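You operate a simulated robot arm through the tools that you are given. There is no shell and no other tool.

The job below is to be done with a simulated robot arm. You get a single attempt, and the scene is never put back.

Task
Put things in order on the top of the wooden table. At the end: the orange post stands where the blue clip stood; the green bed socks stands on top of the yellow soap dish; the white tissue packet (marked "TISSUES") stands where the orange post stood; the blue clip stands on top of the apples jar; whatever was shut is shut again. Leave all else as you found it, and nothing knocked over.

Only the result counts: the job must be done as asked and must still hold three seconds after the hand-in. Knocking over, shifting, dropping, spilling or breaking anything else fails it.

Robot
A 7-joint arm with a two-finger parallel gripper, fixed in place. Base frame: the origin is at the foot of the arm, x ahead of it, y to its left, z up; the work surface is at about z = 0. Units: mm, degrees, N and s.
With the tool pointing down near the work surface it reaches from about 240 to 620 mm from the base axis. Its first joint turns from -66.0 to 66.0 degrees. Payload 2.6 kg.
Tool frame: the origin (TCP) lies between the finger pads and is the grasp point; the fingertips stand 30 mm ahead of it; z points along the fingers, y is the line along which they close. The gripper opens to 94 mm. The fingers are 28 mm wide and 10 mm thick; the gripper's body (50 by 96 mm) begins 55 mm behind the TCP.
Orientation is that of the tool frame in the base frame, as a unit quaternion [x, y, z, w]. With the fingers straight down and closing along the base's y, the tool's x points along the base's -x, its y along +y and its z along -z.

Tools
- The arm moves only by the tool apply_moves. Its argument "deltas" is a list of rows, each a list of 7 numbers: the shift along the tool's x, y, z in mm, then the turn, a rotation vector about the tool's x, y, z in degrees, then the closure, from 0 (fully open) to 1 (shut). In form: [[tx, ty, tz, ax, ay, az, jaw], ...]. A call has 1 to 20 rows; each row is the pose to reach, as a shift and turn from the pose commanded when the call began, along the tool's axes at that moment. Rows are played at 5 a second. More than 50 mm and 8.6 degrees between two rows, or a gripper value outside its range, and nothing of the call is played. A pose out of reach is approached as far as the arm can. The call stops where the force on the tool passes 40 N (or 10 N more than at its start, if that is more) or the arm is blocked; 0.2 s more then pass. Each finger travels about 72 mm/s and halts on what it meets, pressing with about 23 N; the grip force reading is that of the motor and also rises with nothing between the fingers. The clock runs only during rows and for 0.2 s after the last one: add rows that repeat a pose to give the fingers time. The reply holds the time, the measured pose of the TCP, the force on the tool along the base axes, the opening and the grip force, in the units named above and with some noise, with the torque about the TCP (base axes, N m) and any sound that the robot's microphone picked up, and new pictures: "show" is both (left out), scene, wrist or none.
- Cameras (640 x 400 px; columns grow to the right, rows downward): "scene" is fixed at [29.9, 426.1, 565.6]; the picture's right is [-0.83, -0.56, 0.00], its down [-0.31, 0.45, -0.84] and it looks along [0.47, -0.69, -0.55] (base axes); focal length 310 px, centre (320, 200). "wrist" rides on the gripper at [76, 14, -103] in the tool frame; the picture's right is [-0.18, 0.98, 0.00], its down [-0.75, -0.14, -0.64] and it looks along [-0.63, -0.12, 0.77] (tool axes); focal length 243 px, centre (320, 200). There is no depth. A picture from a camera that has moved, and an enlarged one, comes with that camera's place and axes in the base frame and with its lens.
- zoom(camera, box): a new picture of the part [left, top, right, bottom] of that camera's present view, enlarged. No time passes.
- job_done(): hands the job in; it is judged then, once.

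Nothing tells you positions but the pictures and the camera data. Unless the task says otherwise, let go and move clear before handing in.

The tools are called after "Request:" as name(argument=value, ...) on one line, values as JSON. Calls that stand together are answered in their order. apply_moves: Moves the arm, as the interface text tells. Its arguments: {"type":"object","properties":{"deltas":{"type":"array"},"show":{"type":"string","enum":["both","scene","wrist","none"]}},"required":["deltas"]} The other tools are called the same way: zoom (camera, box) takes an enlarged picture of a part of a camera's view; job_done () hands the job in.

At the start:

```text
t: 0.0
eef_pos: [360.6, 25.3, 396.5]
orientation: [0.0, 1.0, 0.0, 0.001]
contact_force: [-0.1, -0.3, -0.4]
ft_torque: [0.02, 0.02, 0.0]
finger_gap: 94.1
grip_force: 0.1
```

scene: 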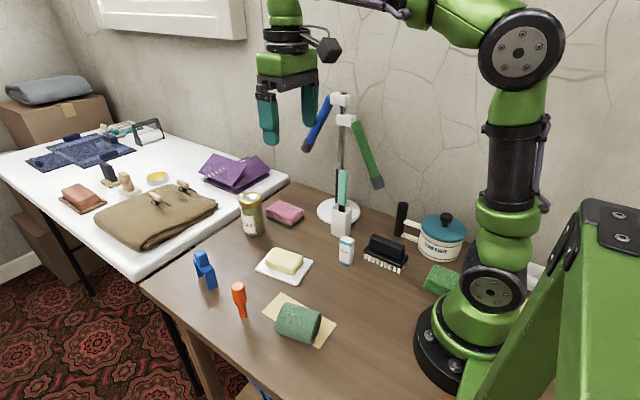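
wrist: 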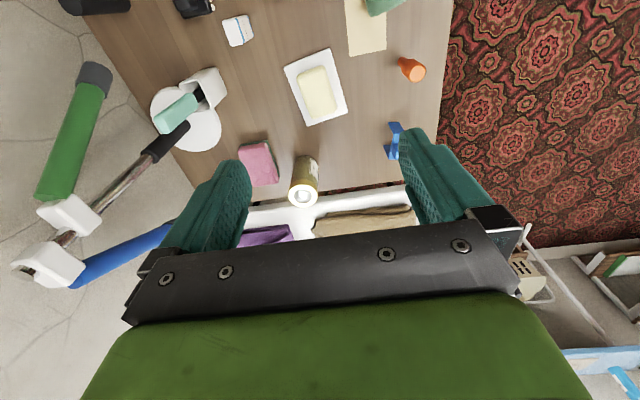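

I see a table with a blue clip, orange post, green roll (bed socks?), a butter/soap dish, a jar, a white packet and others. I'll zoom in to identify them before any move.

Request:
zoom(camera="scene", box=[180, 180, 340, 280])

Request:
zoom(camera="scene", box=[180, 240, 340, 340])

Request:
zoom(camera="scene", box=[320, 190, 480, 290])

Request:
zoom(camera="wrist", box=[220, 0, 460, 150])

Request:
zoom(camera="wrist", box=[220, 110, 460, 260])

```text
4.00 times, centred on (260, 230) of scene
camera zoom: at [29.9, 426.1, 565.6], right [-0.83, -0.56, 0.0], down [-0.31, 0.45, -0.84], along [0.47, -0.69, -0.55], focal length 1242 px, centre (560, 80)
```

zoom: 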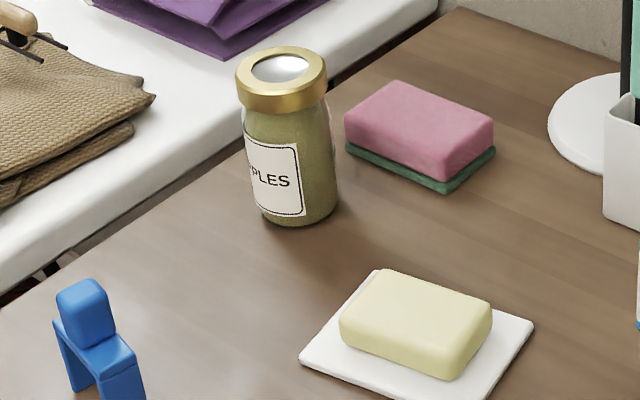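

```text
4.00 times, centred on (260, 290) of scene
camera zoom: at [29.9, 426.1, 565.6], right [-0.83, -0.56, 0.0], down [-0.31, 0.45, -0.84], along [0.47, -0.69, -0.55], focal length 1242 px, centre (560, -160)
```

zoom: 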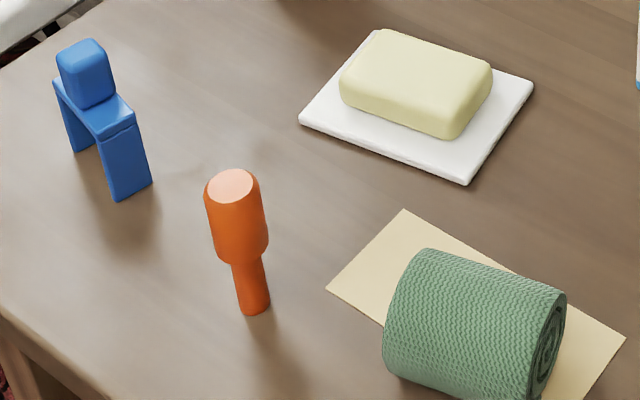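

```text
4.00 times, centred on (400, 240) of scene
camera zoom: at [29.9, 426.1, 565.6], right [-0.83, -0.56, 0.0], down [-0.31, 0.45, -0.84], along [0.47, -0.69, -0.55], focal length 1242 px, centre (0, 40)
```

zoom: 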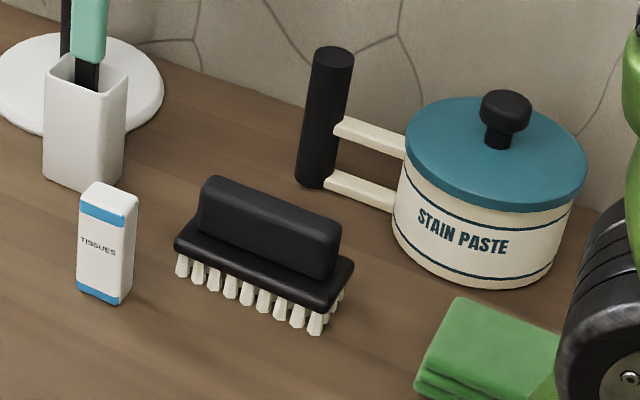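

```text
2.67 times, centred on (340, 75) of wrist
camera zoom: at [283.4, 41.9, 498.8], right [0.18, 0.98, 0.0], down [0.75, -0.14, 0.64], along [0.63, -0.12, -0.77], focal length 647 px, centre (267, 533)
```

zoom: 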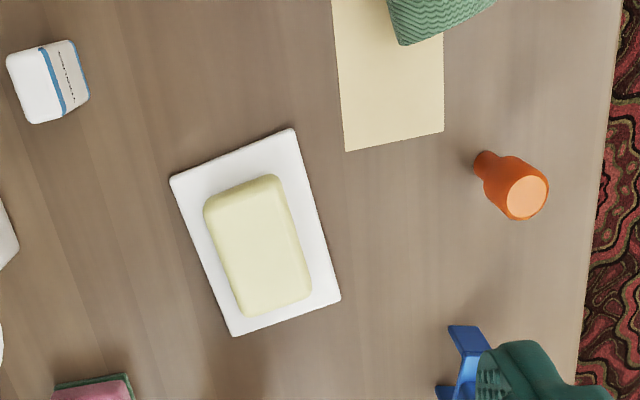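

```text
2.67 times, centred on (340, 185) of wrist
camera zoom: at [283.4, 41.9, 498.8], right [0.18, 0.98, 0.0], down [0.75, -0.14, 0.64], along [0.63, -0.12, -0.77], focal length 647 px, centre (267, 240)
```

zoom: 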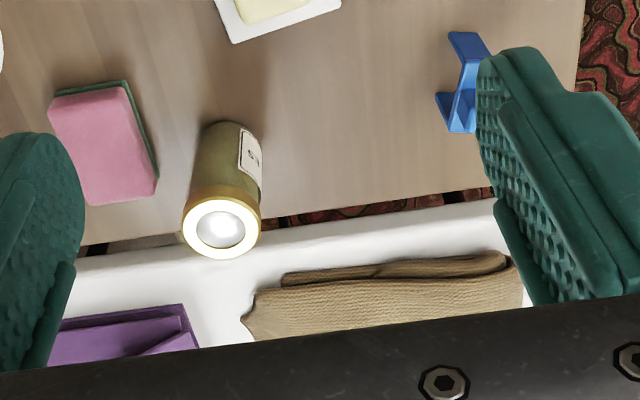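

The wooden table holds the clip (around x 535, y 160), post (395, 175), jar (588, -48), soap on its dish (407, 26), green roll (273, 141) and tissues (293, -73). I'll check the other items, then move the wrist camera closer to measure the clip.

Request:
zoom(camera="scene", box=[60, 110, 300, 260])

Request:
apply_moves(deltas=[[-8, 25, 30, 0, 0, 0, 0], [-16, 50, 60, 0, 0, 0, 0], [-24, 75, 95, 0, 0, 0, 0], [-32, 100, 130, 0, 0, 0, 0], [-40, 125, 165, 0, 0, 0, 0], [-40, 125, 196, 0, 0, 0, 0]])

```text
2.67 times, centred on (180, 185) of scene
camera zoom: at [29.9, 426.1, 565.6], right [-0.83, -0.56, 0.0], down [-0.31, 0.45, -0.84], along [0.47, -0.69, -0.55], focal length 828 px, centre (693, 240)
```

zoom: 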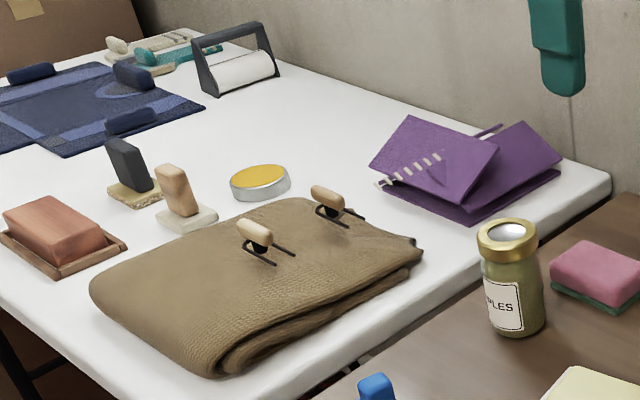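

```text
t: 1.4
eef_pos: [399.6, 150.1, 200.0]
orientation: [0.0, 1.0, 0.0, 0.0]
contact_force: [0.0, 0.2, -0.1]
ft_torque: [0.0, 0.0, 0.02]
finger_gap: 94.1
grip_force: 0.1
camera wrist: at [322.1, 165.7, 302.8], right [0.18, 0.98, 0.0], down [0.75, -0.14, 0.64], along [0.63, -0.12, -0.77], focal length 243 px, centre (320, 200)
```

scene: 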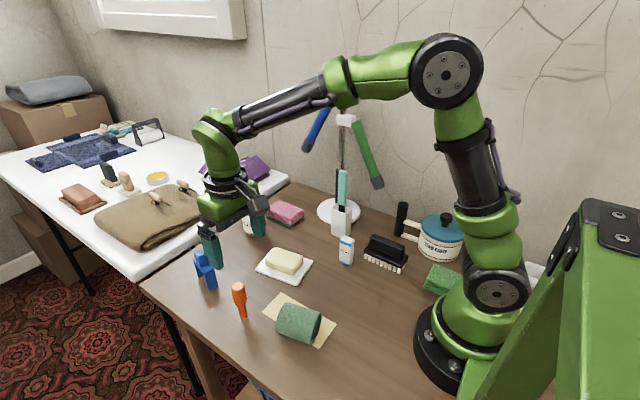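
wrist: 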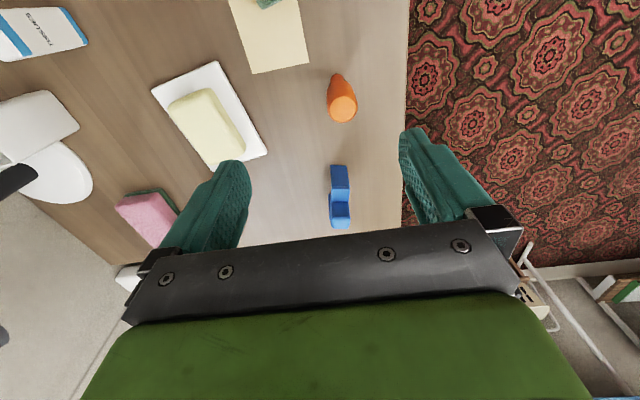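

The clip is clearly between the fingers in the wrist view; I'll zoom in on it and the post.

Request:
zoom(camera="wrist", box=[280, 140, 400, 240])

Request:
zoom(camera="wrist", box=[280, 50, 400, 150])

Request:
zoom(camera="scene", box=[170, 230, 266, 330])

```text
4.00 times, centred on (340, 190) of wrist
camera zoom: at [322.1, 165.7, 302.8], right [0.18, 0.98, 0.0], down [0.75, -0.14, 0.64], along [0.63, -0.12, -0.77], focal length 970 px, centre (240, 240)
```

zoom: 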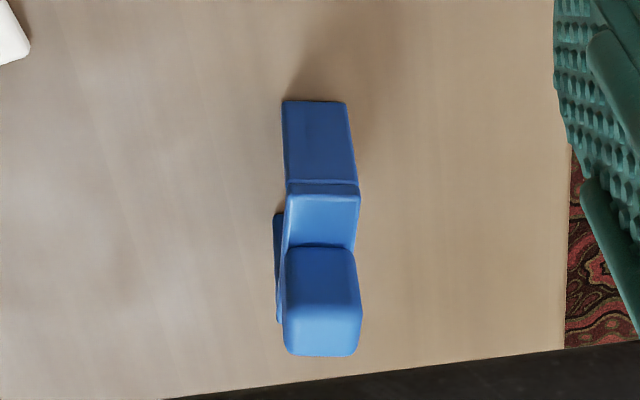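

```text
4.00 times, centred on (340, 100) of wrist
camera zoom: at [322.1, 165.7, 302.8], right [0.18, 0.98, 0.0], down [0.75, -0.14, 0.64], along [0.63, -0.12, -0.77], focal length 970 px, centre (240, 600)
```

zoom: 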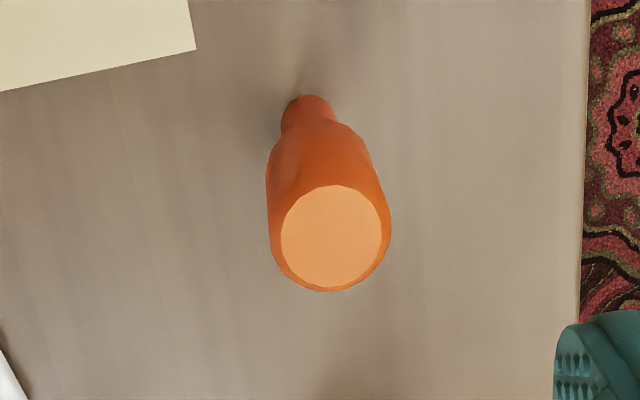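

```text
4.00 times, centred on (218, 280) of scene
camera zoom: at [29.9, 426.1, 565.6], right [-0.83, -0.56, 0.0], down [-0.31, 0.45, -0.84], along [0.47, -0.69, -0.55], focal length 1242 px, centre (728, -120)
```

zoom: 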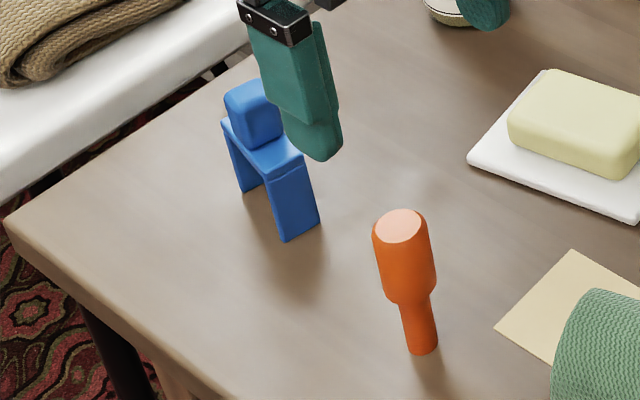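

The clip is about 52 x 23 mm, ~80 mm tall, yaw about -10.5 deg, centre about (536, 153); the post is about 92 mm tall at (398, 174). Next I look at the jar's lid from above.

Request:
apply_moves(deltas=[[-16, -42, 0, 0, 0, 0, 0], [-32, -84, 0, 0, 0, 0, 0], [-48, -126, 0, 0, 0, 0, 0], [-64, -168, 0, 0, 0, 0, 0], [-80, -210, 0, 0, 0, 0, 0]])

Request:
zoom(camera="wrist", box=[260, 130, 420, 230])

Request:
zoom(camera="scene", box=[180, 180, 340, 280])

```text
t: 2.6
eef_pos: [478.8, -61.1, 203.2]
orientation: [-0.001, 1.0, 0.0, 0.0]
contact_force: [0.8, 0.7, -0.7]
ft_torque: [0.0, -0.01, 0.01]
finger_gap: 93.9
grip_force: 0.1
camera wrist: at [401.5, -44.9, 305.4], right [0.18, 0.98, 0.0], down [0.75, -0.14, 0.64], along [0.63, -0.12, -0.77], focal length 243 px, centre (320, 200)
```

scene: 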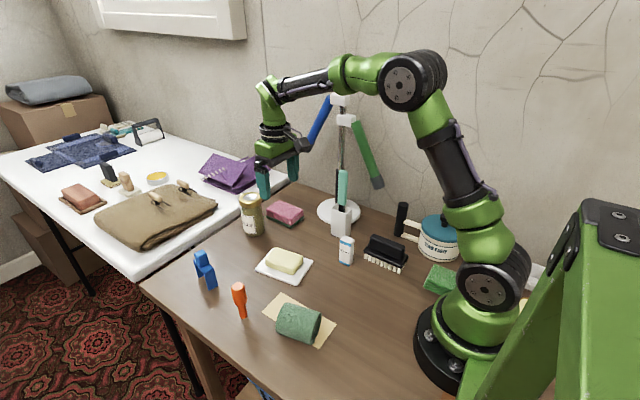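
wrist: 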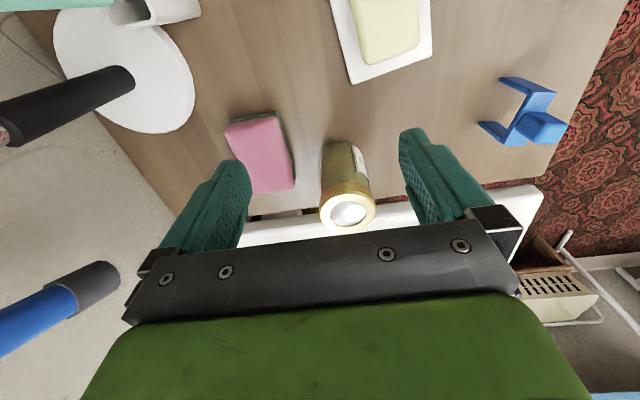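

```text
4.00 times, centred on (340, 180) of wrist
camera zoom: at [401.5, -44.9, 305.4], right [0.18, 0.98, 0.0], down [0.75, -0.14, 0.64], along [0.63, -0.12, -0.77], focal length 970 px, centre (240, 280)
```

zoom: 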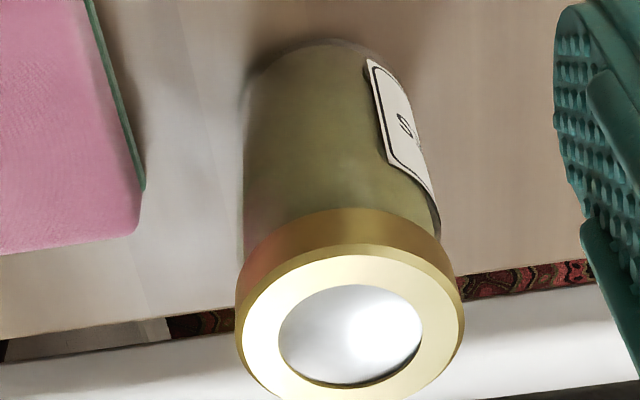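

```text
4.00 times, centred on (260, 230) of scene
camera zoom: at [29.9, 426.1, 565.6], right [-0.83, -0.56, 0.0], down [-0.31, 0.45, -0.84], along [0.47, -0.69, -0.55], focal length 1242 px, centre (560, 80)
```

zoom: 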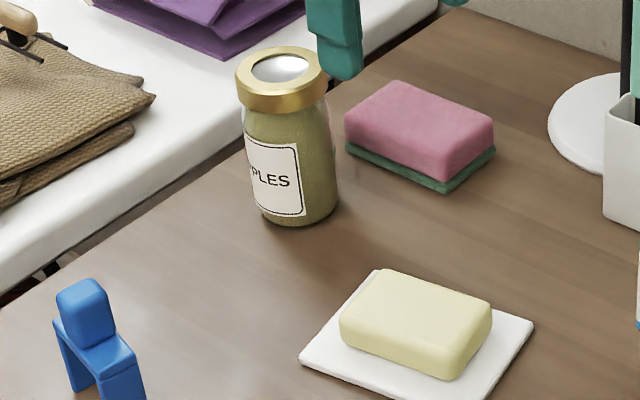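

The jar's lid centre is near (583, -48.5), top z about 114, ring radius about 30. I'll take another look at the clip from this angle to refine it.

Request:
zoom(camera="wrist", box=[460, 60, 588, 160])

```text
4.00 times, centred on (524, 110) of wrist
camera zoom: at [401.5, -44.9, 305.4], right [0.18, 0.98, 0.0], down [0.75, -0.14, 0.64], along [0.63, -0.12, -0.77], focal length 970 px, centre (-496, 560)
```

zoom: 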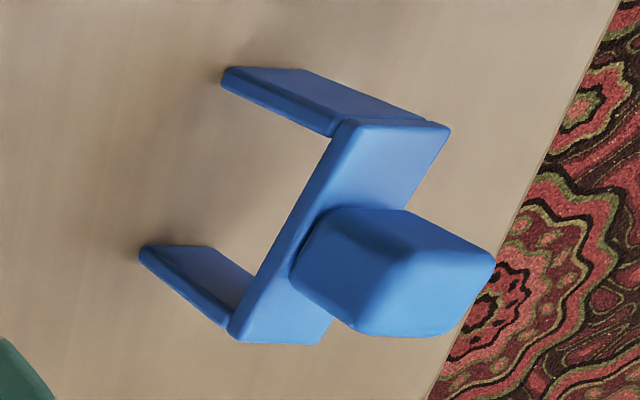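

The clip's length needs pinning down (52 or 57 mm), so I zoom closer on its feet in the scene view.

Request:
zoom(camera="scene", box=[185, 245, 233, 295])

Request:
zoom(camera="scene", box=[230, 275, 270, 325])

```text
8.00 times, centred on (209, 270) of scene
camera zoom: at [29.9, 426.1, 565.6], right [-0.83, -0.56, 0.0], down [-0.31, 0.45, -0.84], along [0.47, -0.69, -0.55], focal length 2483 px, centre (1208, -360)
```

zoom: 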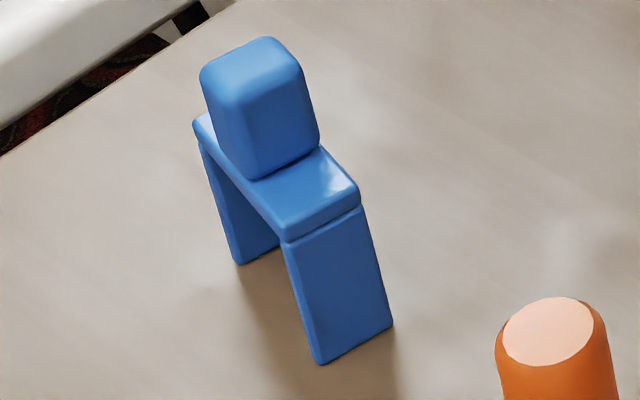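

```text
8.00 times, centred on (250, 300) of scene
camera zoom: at [29.9, 426.1, 565.6], right [-0.83, -0.56, 0.0], down [-0.31, 0.45, -0.84], along [0.47, -0.69, -0.55], focal length 2483 px, centre (880, -600)
```

zoom: 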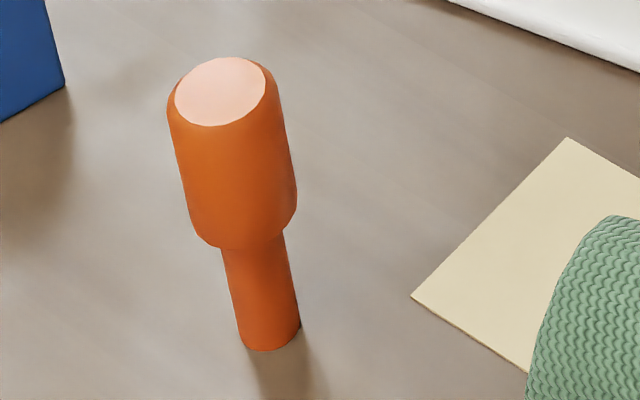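

The clip centre comes out near (538, 153), yaw -11 deg, and the block on it is a good place to grip. I move above it with the fingers aligned.

Request:
apply_moves(deltas=[[-10, 35, 0, 0, 0, 2, 0], [-20, 71, 5, 0, 0, 4, 0], [-31, 107, 15, 0, 0, 6, 0], [-41, 142, 25, 0, 0, 8, 0], [-51, 177, 38, 0, 0, 10, 0], [-61, 212, 50, 0, 0, 11, 0], [-61, 212, 50, 0, 0, 11, 0], [-61, 212, 50, 0, 0, 11, 0]])

Request:
zoom(camera="wrist", box=[220, 100, 460, 250])

Request:
zoom(camera="scene", box=[160, 210, 260, 310])

```text
t: 4.4
eef_pos: [536.7, 153.2, 151.0]
orientation: [0.096, 0.995, 0.0, 0.001]
contact_force: [-0.7, 0.7, -0.3]
ft_torque: [0.05, -0.01, 0.02]
finger_gap: 94.1
grip_force: 0.1
camera wrist: at [464.9, 184.1, 253.3], right [0.37, 0.93, 0.0], down [0.71, -0.28, 0.64], along [0.6, -0.24, -0.77], focal length 243 px, centre (320, 200)
```

scene: 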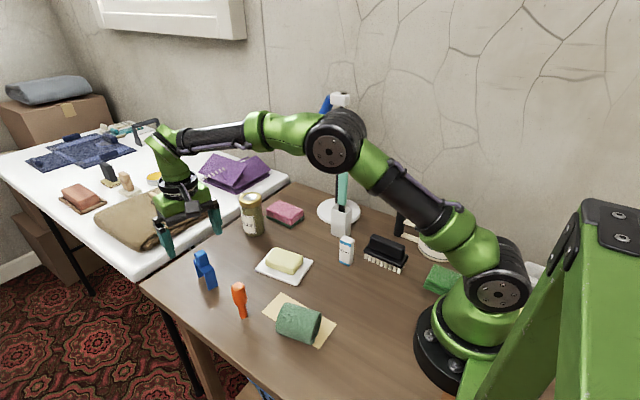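
wrist: 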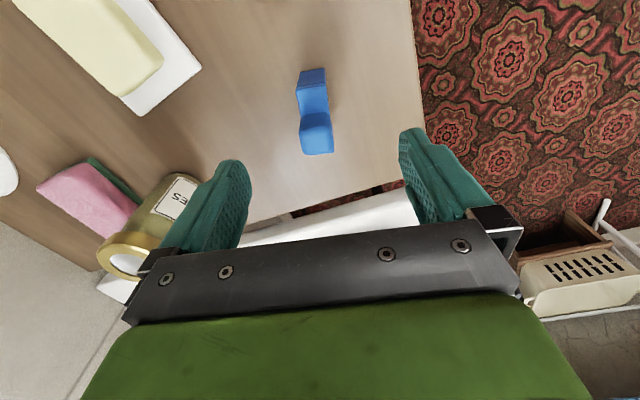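

```text
2.67 times, centred on (340, 175) of wrist
camera zoom: at [464.9, 184.1, 253.3], right [0.37, 0.93, 0.0], down [0.71, -0.28, 0.64], along [0.6, -0.24, -0.77], focal length 647 px, centre (267, 267)
```

zoom: 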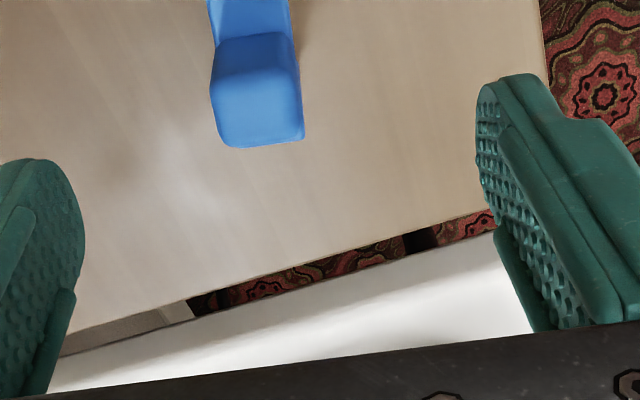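

```text
4.00 times, centred on (210, 260) of scene
camera zoom: at [29.9, 426.1, 565.6], right [-0.83, -0.56, 0.0], down [-0.31, 0.45, -0.84], along [0.47, -0.69, -0.55], focal length 1242 px, centre (760, -40)
```

zoom: 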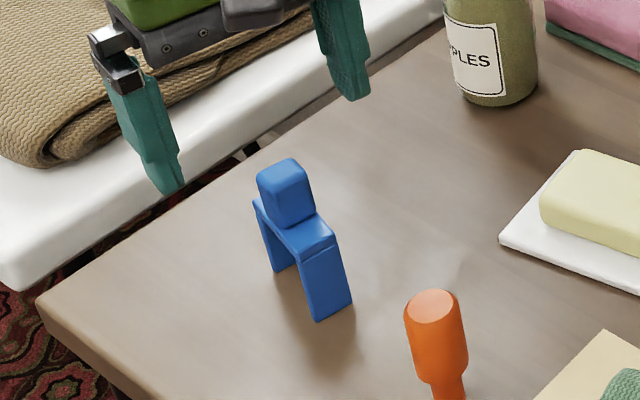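

The measured x is about 5 mm short of the command; I'll hold still for a second to see whether it settles.

Request:
apply_moves(deltas=[[0, 0, 0, 0, 0, 0, 0], [0, 0, 0, 0, 0, 0, 0], [0, 0, 0, 0, 0, 0, 0]], show="wrist")

Request:
apply_moves(deltas=[[0, 0, 0, 0, 0, 0, 0]], show="none")

```text
t: 5.2
eef_pos: [538.4, 154.1, 149.6]
orientation: [0.096, 0.995, 0.0, 0.001]
contact_force: [0.4, 0.1, 0.3]
ft_torque: [-0.02, 0.01, 0.0]
finger_gap: 93.9
grip_force: 0.1
camera wrist: at [464.9, 183.9, 253.5], right [0.37, 0.93, 0.0], down [0.71, -0.28, 0.64], along [0.6, -0.24, -0.77], focal length 243 px, centre (320, 200)
```

wrist: 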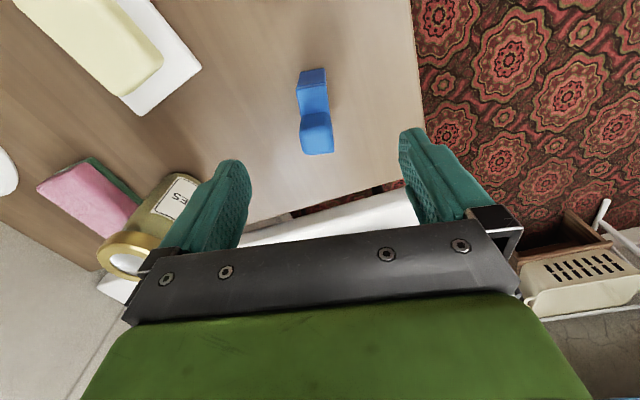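

```text
t: 5.6
eef_pos: [536.4, 153.7, 149.6]
orientation: [0.096, 0.995, 0.0, 0.0]
contact_force: [-0.1, -0.2, 1.4]
ft_torque: [0.01, 0.02, -0.01]
finger_gap: 93.8
grip_force: 0.0
```

The hand is about 4 mm short outward and 2 mm off sideways relative to the clip. I correct, lower partway and check.

Request:
apply_moves(deltas=[[-3, -1.2, 5, 0, 0, 0, 0], [-5, -2.2, 10, 0, 0, 0, 0], [-5, -2.2, 10, 0, 0, 0, 0], [-5, -2.2, 10, 0, 0, 0, 0]], show="wrist")

Request:
zoom(camera="wrist", box=[260, 60, 420, 160])

```text
t: 6.6
eef_pos: [545.8, 149.5, 140.1]
orientation: [0.096, 0.995, 0.0, 0.0]
contact_force: [0.1, 0.2, 0.1]
ft_torque: [-0.04, -0.03, -0.02]
finger_gap: 93.9
grip_force: 0.0
camera wrist: at [473.1, 180.2, 243.2], right [0.37, 0.93, 0.0], down [0.71, -0.28, 0.64], along [0.6, -0.24, -0.77], focal length 243 px, centre (320, 200)
```

wrist: 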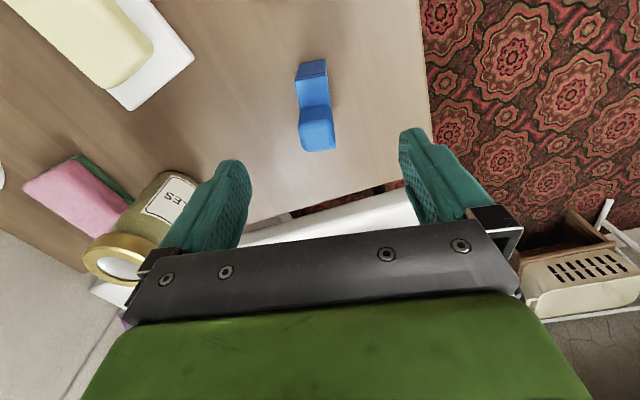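

```text
4.00 times, centred on (340, 110) of wrist
camera zoom: at [473.1, 180.2, 243.2], right [0.37, 0.93, 0.0], down [0.71, -0.28, 0.64], along [0.6, -0.24, -0.77], focal length 970 px, centre (240, 560)
```

zoom: 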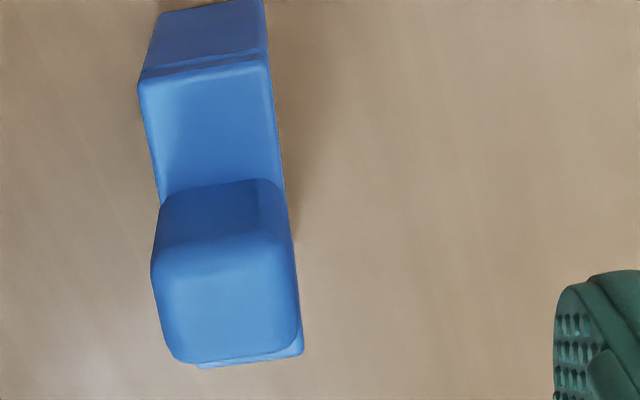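

The hand is now over the clip's block, about 2 mm off sideways. I shift, descend to z ≈ 62, and check before closing.

Request:
apply_moves(deltas=[[0, -2, 15, 0, 0, 0, 0], [0, -2, 30, 0, 0, 0, 0], [0, -2, 45, 0, 0, 0, 0], [0, -2, 60, 0, 0, 0, 0], [0, -2, 70, 0, 0, 0, 0], [0, -2, 78, 0, 0, 0, 0], [0, -2, 78, 0, 0, 0, 0]])

Request:
zoom(camera="scene", box=[160, 210, 260, 310])

Request:
zoom(camera="wrist", box=[220, 90, 460, 240])

```text
t: 8.2
eef_pos: [544.9, 149.3, 62.4]
orientation: [0.097, 0.995, 0.0, 0.0]
contact_force: [-0.2, -0.9, -0.3]
ft_torque: [0.0, 0.0, -0.01]
finger_gap: 94.0
grip_force: 0.1
camera wrist: at [473.1, 178.8, 164.0], right [0.37, 0.93, 0.0], down [0.71, -0.28, 0.64], along [0.6, -0.24, -0.77], focal length 243 px, centre (320, 200)
```

scene: 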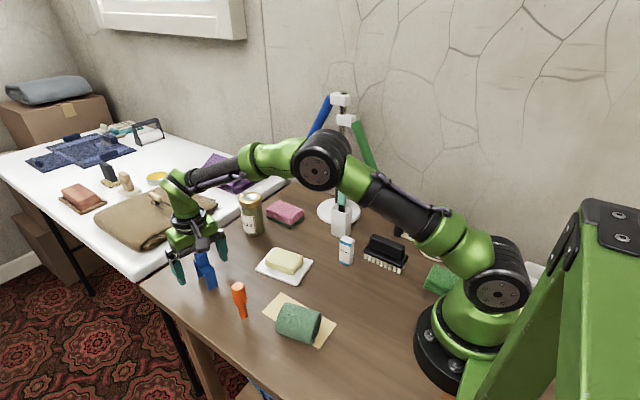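
wrist: 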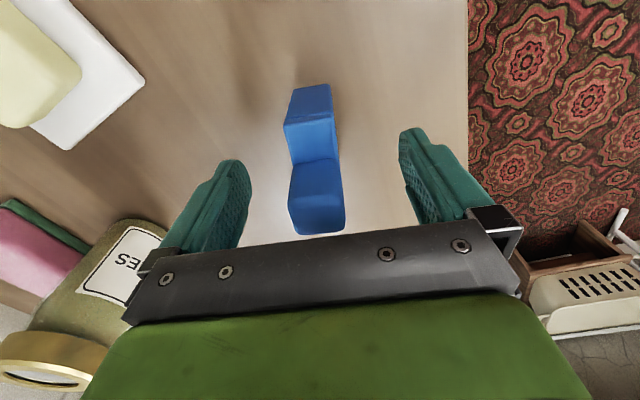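

```text
4.00 times, centred on (210, 260) of scene
camera zoom: at [29.9, 426.1, 565.6], right [-0.83, -0.56, 0.0], down [-0.31, 0.45, -0.84], along [0.47, -0.69, -0.55], focal length 1242 px, centre (760, -40)
```

zoom: 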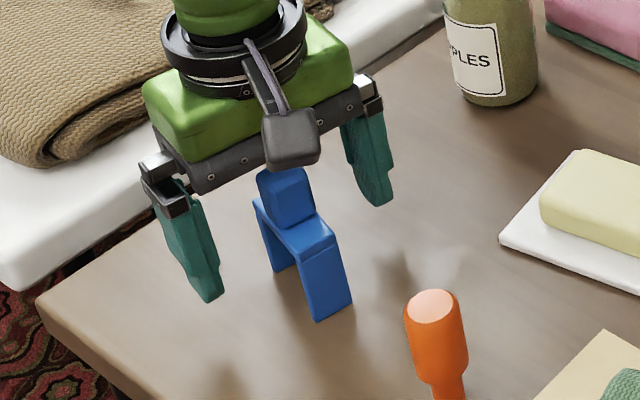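

```text
2.67 times, centred on (340, 165) of wrist
camera zoom: at [473.1, 178.8, 164.0], right [0.37, 0.93, 0.0], down [0.71, -0.28, 0.64], along [0.6, -0.24, -0.77], focal length 647 px, centre (267, 293)
```

zoom: 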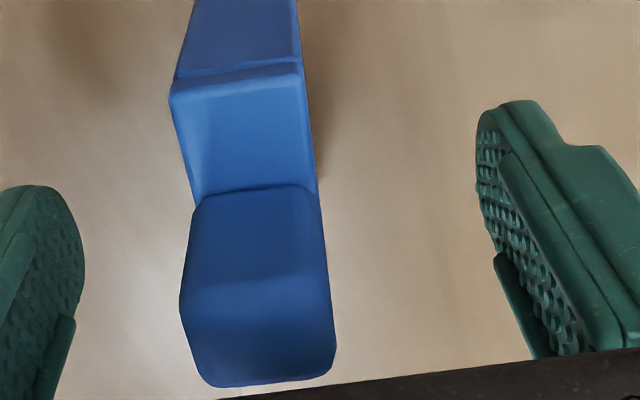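

The block sits between the pads, about 1.5 mm to one side. I centre and close.

Request:
apply_moves(deltas=[[0, -1.5, 0, 0, 0, 0, 0], [0, -1.5, 0, 0, 0, 0, 0.6], [0, -1.5, 0, 0, 0, 0, 0.7], [0, -1.5, 0, 0, 0, 0, 1], [0, -1.5, 0, 0, 0, 0, 1], [0, -1.5, 0, 0, 0, 0, 1]])

Request:
zoom(camera="scene", box=[160, 210, 260, 310])

```text
t: 9.6
eef_pos: [546.2, 147.8, 61.2]
orientation: [0.096, 0.995, 0.0, 0.0]
contact_force: [0.0, 0.1, 0.6]
ft_torque: [-0.01, 0.01, 0.01]
finger_gap: 27.4
grip_force: 23.3
camera wrist: at [472.9, 177.0, 164.4], right [0.37, 0.93, 0.0], down [0.71, -0.28, 0.64], along [0.6, -0.24, -0.77], focal length 243 px, centre (320, 200)
```

scene: 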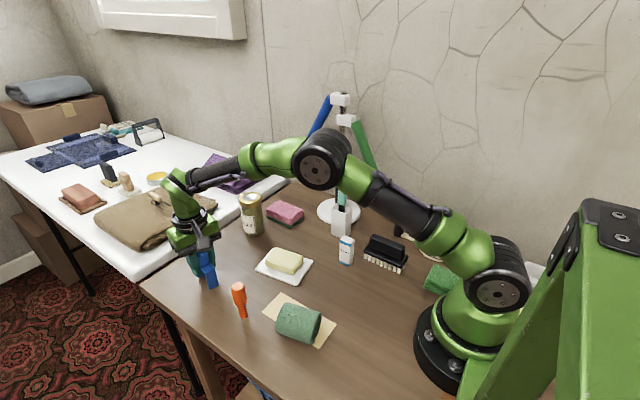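
wrist: 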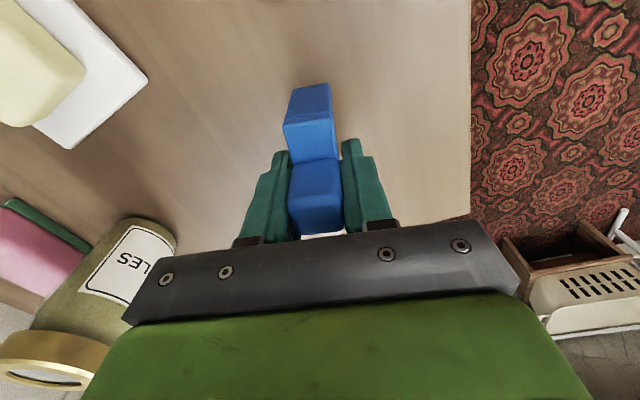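

```text
4.00 times, centred on (210, 260) of scene
camera zoom: at [29.9, 426.1, 565.6], right [-0.83, -0.56, 0.0], down [-0.31, 0.45, -0.84], along [0.47, -0.69, -0.55], focal length 1242 px, centre (760, -40)
```

zoom: 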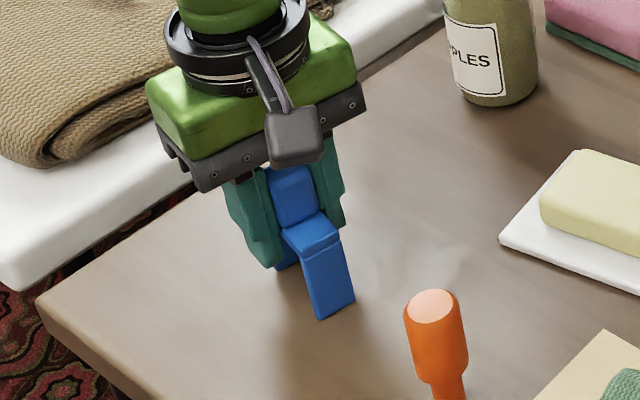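

Grip force 23 N with a 27 mm gap; I check the grip from the wrist view before lifting.

Request:
zoom(camera="wrist", box=[240, 70, 400, 250])

```text
2.22 times, centred on (320, 160) of wrist
camera zoom: at [472.9, 177.0, 164.4], right [0.37, 0.93, 0.0], down [0.71, -0.28, 0.64], along [0.6, -0.24, -0.77], focal length 539 px, centre (320, 289)
```

zoom: 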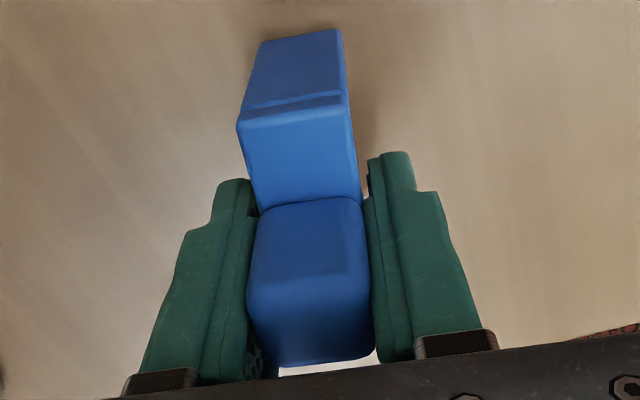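

The grip is square and the clip's centre is about 5 mm base-side of the TCP. I lift straight up to clear the jar's lid height.

Request:
apply_moves(deltas=[[0, 0, -10, 0, 0, 0, 1], [0, 0, -25, 0, 0, 0, 1], [0, 0, -50, 0, 0, 0, 1], [0, 0, -80, 0, 0, 0, 1], [0, 0, -110, 0, 0, 0, 1], [0, 0, -140, 0, 0, 0, 1], [0, 0, -158, 0, 0, 0, 1], [0, 0, -158, 0, 0, 0, 1]])

Request:
zoom(camera="scene", box=[140, 130, 260, 250])

```text
t: 11.4
eef_pos: [545.1, 150.1, 218.7]
orientation: [0.096, 0.995, 0.0, 0.0]
contact_force: [0.4, 0.4, -0.4]
ft_torque: [0.0, 0.0, 0.02]
finger_gap: 27.2
grip_force: 22.6
camera wrist: at [471.9, 179.7, 323.2], right [0.37, 0.93, 0.0], down [0.71, -0.28, 0.64], along [0.6, -0.24, -0.77], focal length 243 px, centre (320, 200)
```

scene: 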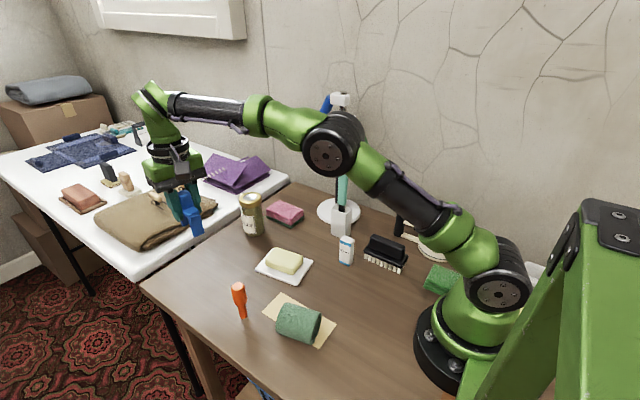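
wrist: 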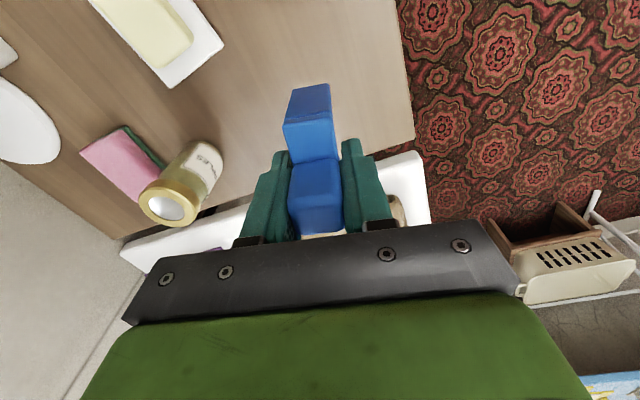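

```text
3.33 times, centred on (200, 190) of scene
camera zoom: at [29.9, 426.1, 565.6], right [-0.83, -0.56, 0.0], down [-0.31, 0.45, -0.84], along [0.47, -0.69, -0.55], focal length 1035 px, centre (720, 233)
```

zoom: 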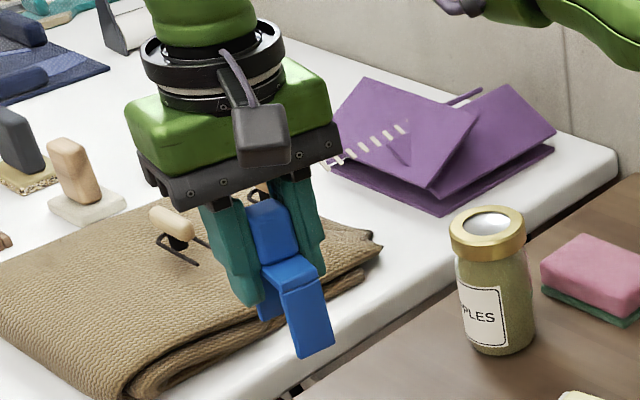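

The clip is held securely with feet near z 157. I carry it over the jar at this height.

Request:
apply_moves(deltas=[[-13, -31, 0, 0, 0, 0, 1], [-26, -62, 0, 0, 0, 0, 1], [-39, -93, 0, 0, 0, 0, 1], [-52, -124, 0, 0, 0, 0, 1], [-65, -155, 0, 0, 0, 0, 1], [-78.4, -186, 0, 0, 0, 0, 1], [-78.4, -186, 0, 0, 0, 0, 1], [-78.4, -186, 0, 0, 0, 0, 1]])

Request:
zoom(camera="scene", box=[190, 120, 310, 240])

Request:
zoom(camera="wrist", box=[240, 60, 400, 240])

```text
t: 13.2
eef_pos: [585.4, -50.7, 218.9]
orientation: [0.096, 0.995, 0.0, 0.0]
contact_force: [0.6, -0.5, -0.2]
ft_torque: [0.02, -0.02, 0.01]
finger_gap: 27.1
grip_force: 23.5
camera wrist: at [512.2, -20.0, 321.6], right [0.37, 0.93, 0.0], down [0.71, -0.28, 0.64], along [0.6, -0.24, -0.77], focal length 243 px, centre (320, 200)
```

scene: 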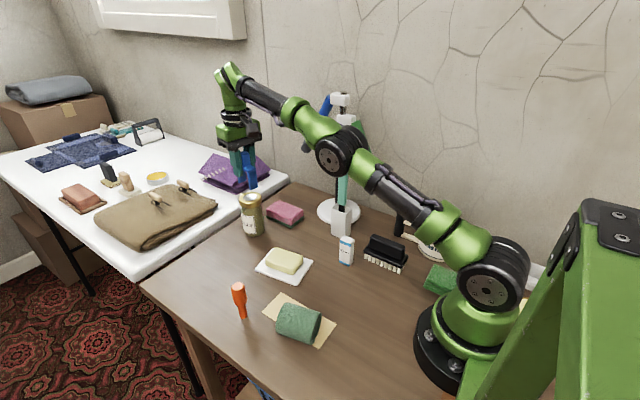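
wrist: 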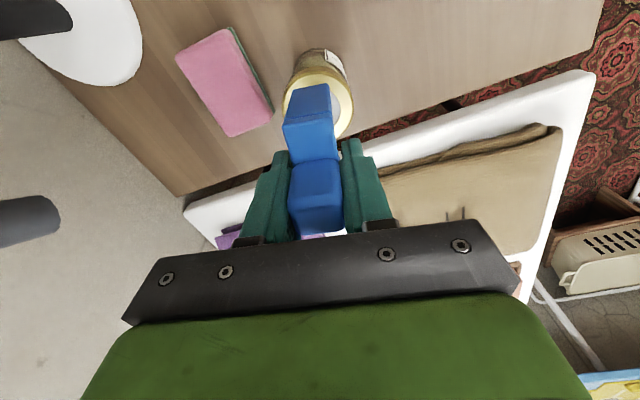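

```text
3.33 times, centred on (250, 180) of scene
camera zoom: at [29.9, 426.1, 565.6], right [-0.83, -0.56, 0.0], down [-0.31, 0.45, -0.84], along [0.47, -0.69, -0.55], focal length 1035 px, centre (553, 267)
```

zoom: 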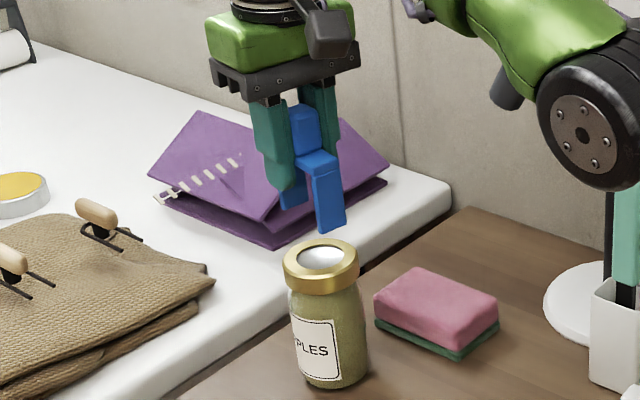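

```text
2.22 times, centred on (320, 150) of wrist
camera zoom: at [512.2, -20.0, 321.6], right [0.37, 0.93, 0.0], down [0.71, -0.28, 0.64], along [0.6, -0.24, -0.77], focal length 539 px, centre (320, 311)
```

zoom: 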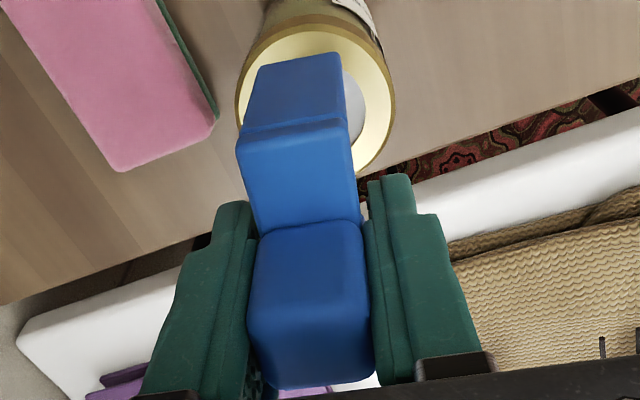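

The near foot sits about 27 mm from the lid's centre and it's laterally centred, so only ~1.4 mm correction is needed. I lower to just above the lid and check again.

Request:
apply_moves(deltas=[[1.4, 0, 8, 0, 0, 0, 1], [1.4, 0, 16, 0, 0, 0, 1], [1.4, 0, 24, 0, 0, 0, 1], [1.4, 0, 32, 0, 0, 0, 1], [1.4, 0, 35, 0, 0, 0, 1], [1.4, 0, 35, 0, 0, 0, 1], [1.4, 0, 35, 0, 0, 0, 1]])

Request:
zoom(camera="scene", box=[220, 160, 290, 220])

Request:
zoom(camera="wrist", box=[240, 40, 400, 220])

```text
t: 14.8
eef_pos: [584.7, -51.8, 183.8]
orientation: [0.095, 0.995, 0.0, 0.0]
contact_force: [-0.3, 0.3, -0.1]
ft_torque: [-0.03, 0.02, -0.04]
finger_gap: 27.0
grip_force: 23.0
camera wrist: at [511.8, -21.1, 286.5], right [0.37, 0.93, 0.0], down [0.71, -0.28, 0.64], along [0.6, -0.24, -0.77], focal length 243 px, centre (320, 200)
```

scene: 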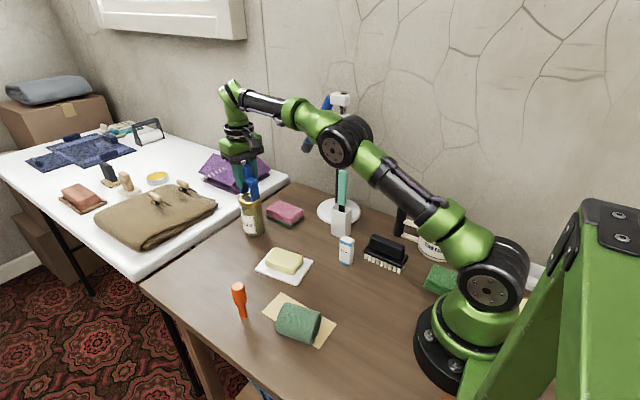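
wrist: 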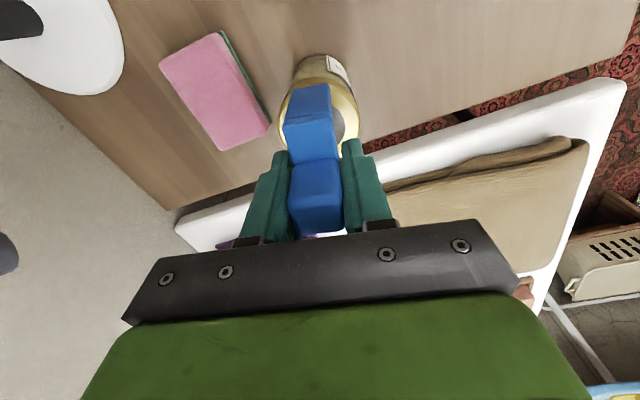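

```text
6.67 times, centred on (255, 190) of scene
camera zoom: at [29.9, 426.1, 565.6], right [-0.83, -0.56, 0.0], down [-0.31, 0.45, -0.84], along [0.47, -0.69, -0.55], focal length 2069 px, centre (753, 267)
```

zoom: 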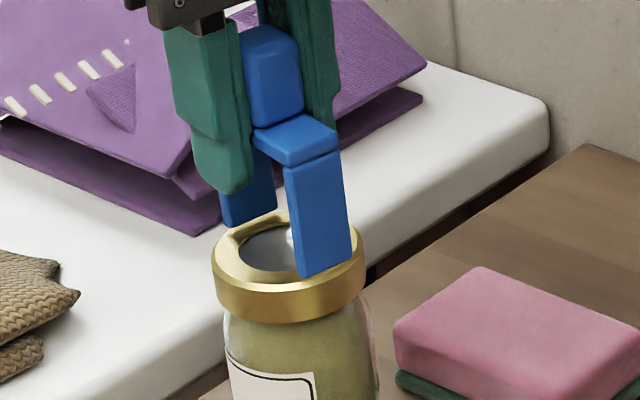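

```text
2.22 times, centred on (320, 130) of wrist
camera zoom: at [511.8, -21.1, 286.5], right [0.37, 0.93, 0.0], down [0.71, -0.28, 0.64], along [0.6, -0.24, -0.77], focal length 539 px, centre (320, 356)
```

zoom: 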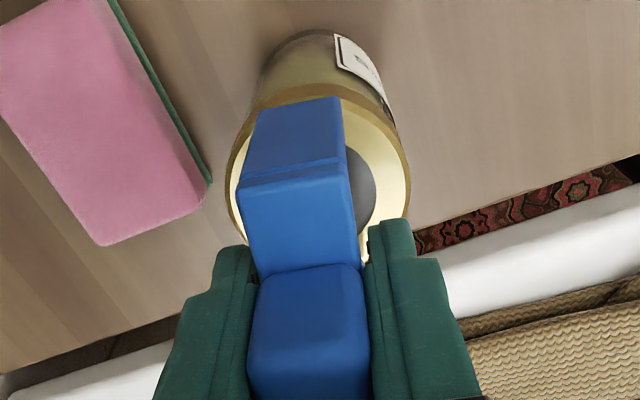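

Near the lid now; I need an exact reading of the foot-to-rim relation and the remaining gap, so I zoom in more.

Request:
zoom(camera="wrist", box=[275, 50, 365, 130])

Request:
zoom(camera="scene", box=[235, 180, 283, 212])

```text
5.00 times, centred on (320, 90) of wrist
camera zoom: at [511.8, -21.1, 286.5], right [0.37, 0.93, 0.0], down [0.71, -0.28, 0.64], along [0.6, -0.24, -0.77], focal length 1213 px, centre (320, 750)
```

zoom: 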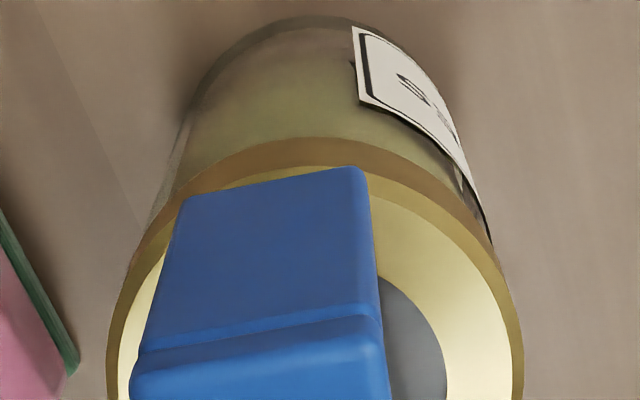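

```text
12.50 times, centred on (259, 196) of scene
camera zoom: at [29.9, 426.1, 565.6], right [-0.83, -0.56, 0.0], down [-0.31, 0.45, -0.84], along [0.47, -0.69, -0.55], focal length 3880 px, centre (1082, 250)
```

zoom: 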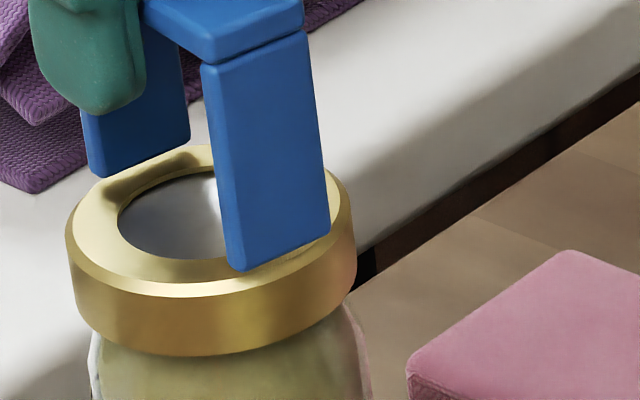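

Combining both views, the clip is about 1 mm off centre with roughly 3–4 mm of gap. I correct by about 1 mm and lower in small steps watching the force.

Request:
apply_moves(deltas=[[1.2, 0.8, 0, 0, 0, 0, 1], [1.2, 0.8, 1, 0, 0, 0, 1], [1.2, 0.8, 2, 0, 0, 0, 1], [1.2, 0.8, 2, 0, 0, 0, 1]], show="none")

Request:
zoom(camera="scene", box=[235, 180, 283, 212])

```text
t: 15.8
eef_pos: [583.6, -50.7, 181.8]
orientation: [0.097, 0.995, 0.0, 0.0]
contact_force: [-0.8, -0.1, -1.0]
ft_torque: [-0.02, -0.02, 0.04]
finger_gap: 27.2
grip_force: 22.9
```

```text
12.50 times, centred on (259, 196) of scene
camera zoom: at [29.9, 426.1, 565.6], right [-0.83, -0.56, 0.0], down [-0.31, 0.45, -0.84], along [0.47, -0.69, -0.55], focal length 3880 px, centre (1082, 250)
```

zoom: 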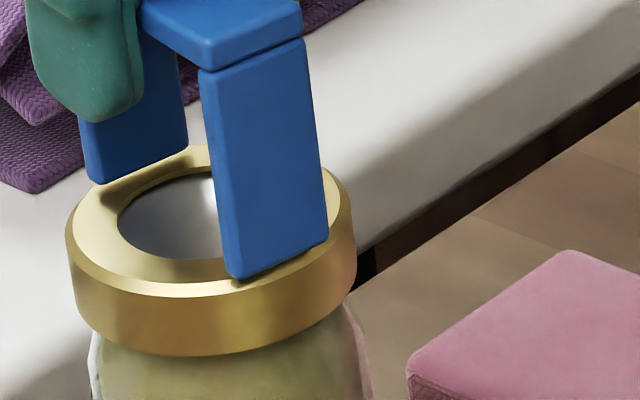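

Still about 2–3 mm above the lid and symmetrically placed. I continue down in half-millimetre steps.

Request:
apply_moves(deltas=[[0, 0, 0.7, 0, 0, 0, 1], [0, 0, 1.4, 0, 0, 0, 1], [0, 0, 2, 0, 0, 0, 1], [0, 0, 2, 0, 0, 0, 1]], show="none")

Request:
zoom(camera="scene", box=[235, 180, 283, 212])

```text
t: 16.8
eef_pos: [584.4, -50.4, 181.2]
orientation: [0.096, 0.995, -0.001, 0.001]
contact_force: [0.4, -1.2, -0.3]
ft_torque: [0.0, 0.03, -0.01]
finger_gap: 27.1
grip_force: 22.9
```

```text
12.50 times, centred on (259, 196) of scene
camera zoom: at [29.9, 426.1, 565.6], right [-0.83, -0.56, 0.0], down [-0.31, 0.45, -0.84], along [0.47, -0.69, -0.55], focal length 3880 px, centre (1082, 250)
```

zoom: 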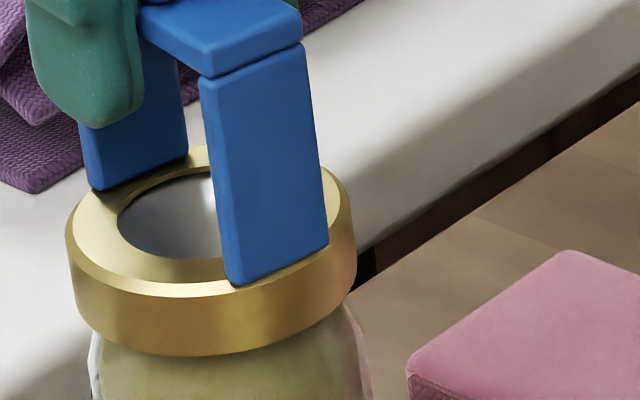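

Almost on the lid. Another couple of millimetres in tiny steps.

Request:
apply_moves(deltas=[[0, 0, 0.5, 0, 0, 0, 1], [0, 0, 1, 0, 0, 0, 1], [0, 0, 1, 0, 0, 0, 1]], show="none")

Request:
apply_moves(deltas=[[0, 0, 0.5, 0, 0, 0, 1], [0, 0, 1, 0, 0, 0, 1], [0, 0, 1, 0, 0, 0, 1]], show="none")

Request:
zoom(camera="scene", box=[235, 180, 283, 212])

```text
t: 17.6
eef_pos: [584.0, -50.0, 181.1]
orientation: [0.096, 0.995, 0.0, 0.0]
contact_force: [0.6, 0.3, 0.4]
ft_torque: [-0.04, -0.03, 0.01]
finger_gap: 27.0
grip_force: 22.5
```

```text
t: 18.4
eef_pos: [584.6, -49.9, 181.3]
orientation: [0.095, 0.995, 0.0, 0.001]
contact_force: [-1.7, 0.1, 9.1]
ft_torque: [0.02, 0.06, -0.04]
finger_gap: 27.1
grip_force: 23.4
```

```text
12.50 times, centred on (259, 196) of scene
camera zoom: at [29.8, 426.1, 565.6], right [-0.83, -0.56, 0.0], down [-0.31, 0.45, -0.84], along [0.47, -0.69, -0.55], focal length 3880 px, centre (1082, 250)
```

zoom: 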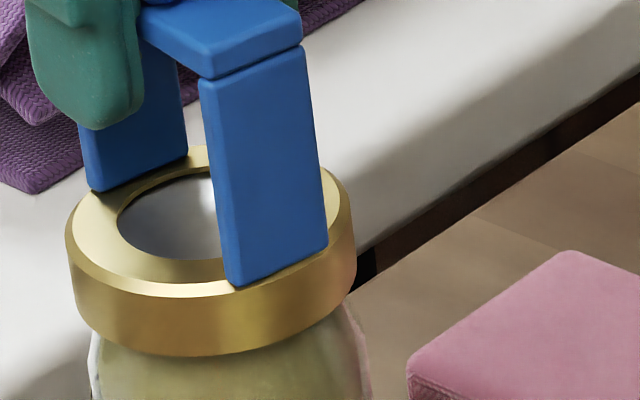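

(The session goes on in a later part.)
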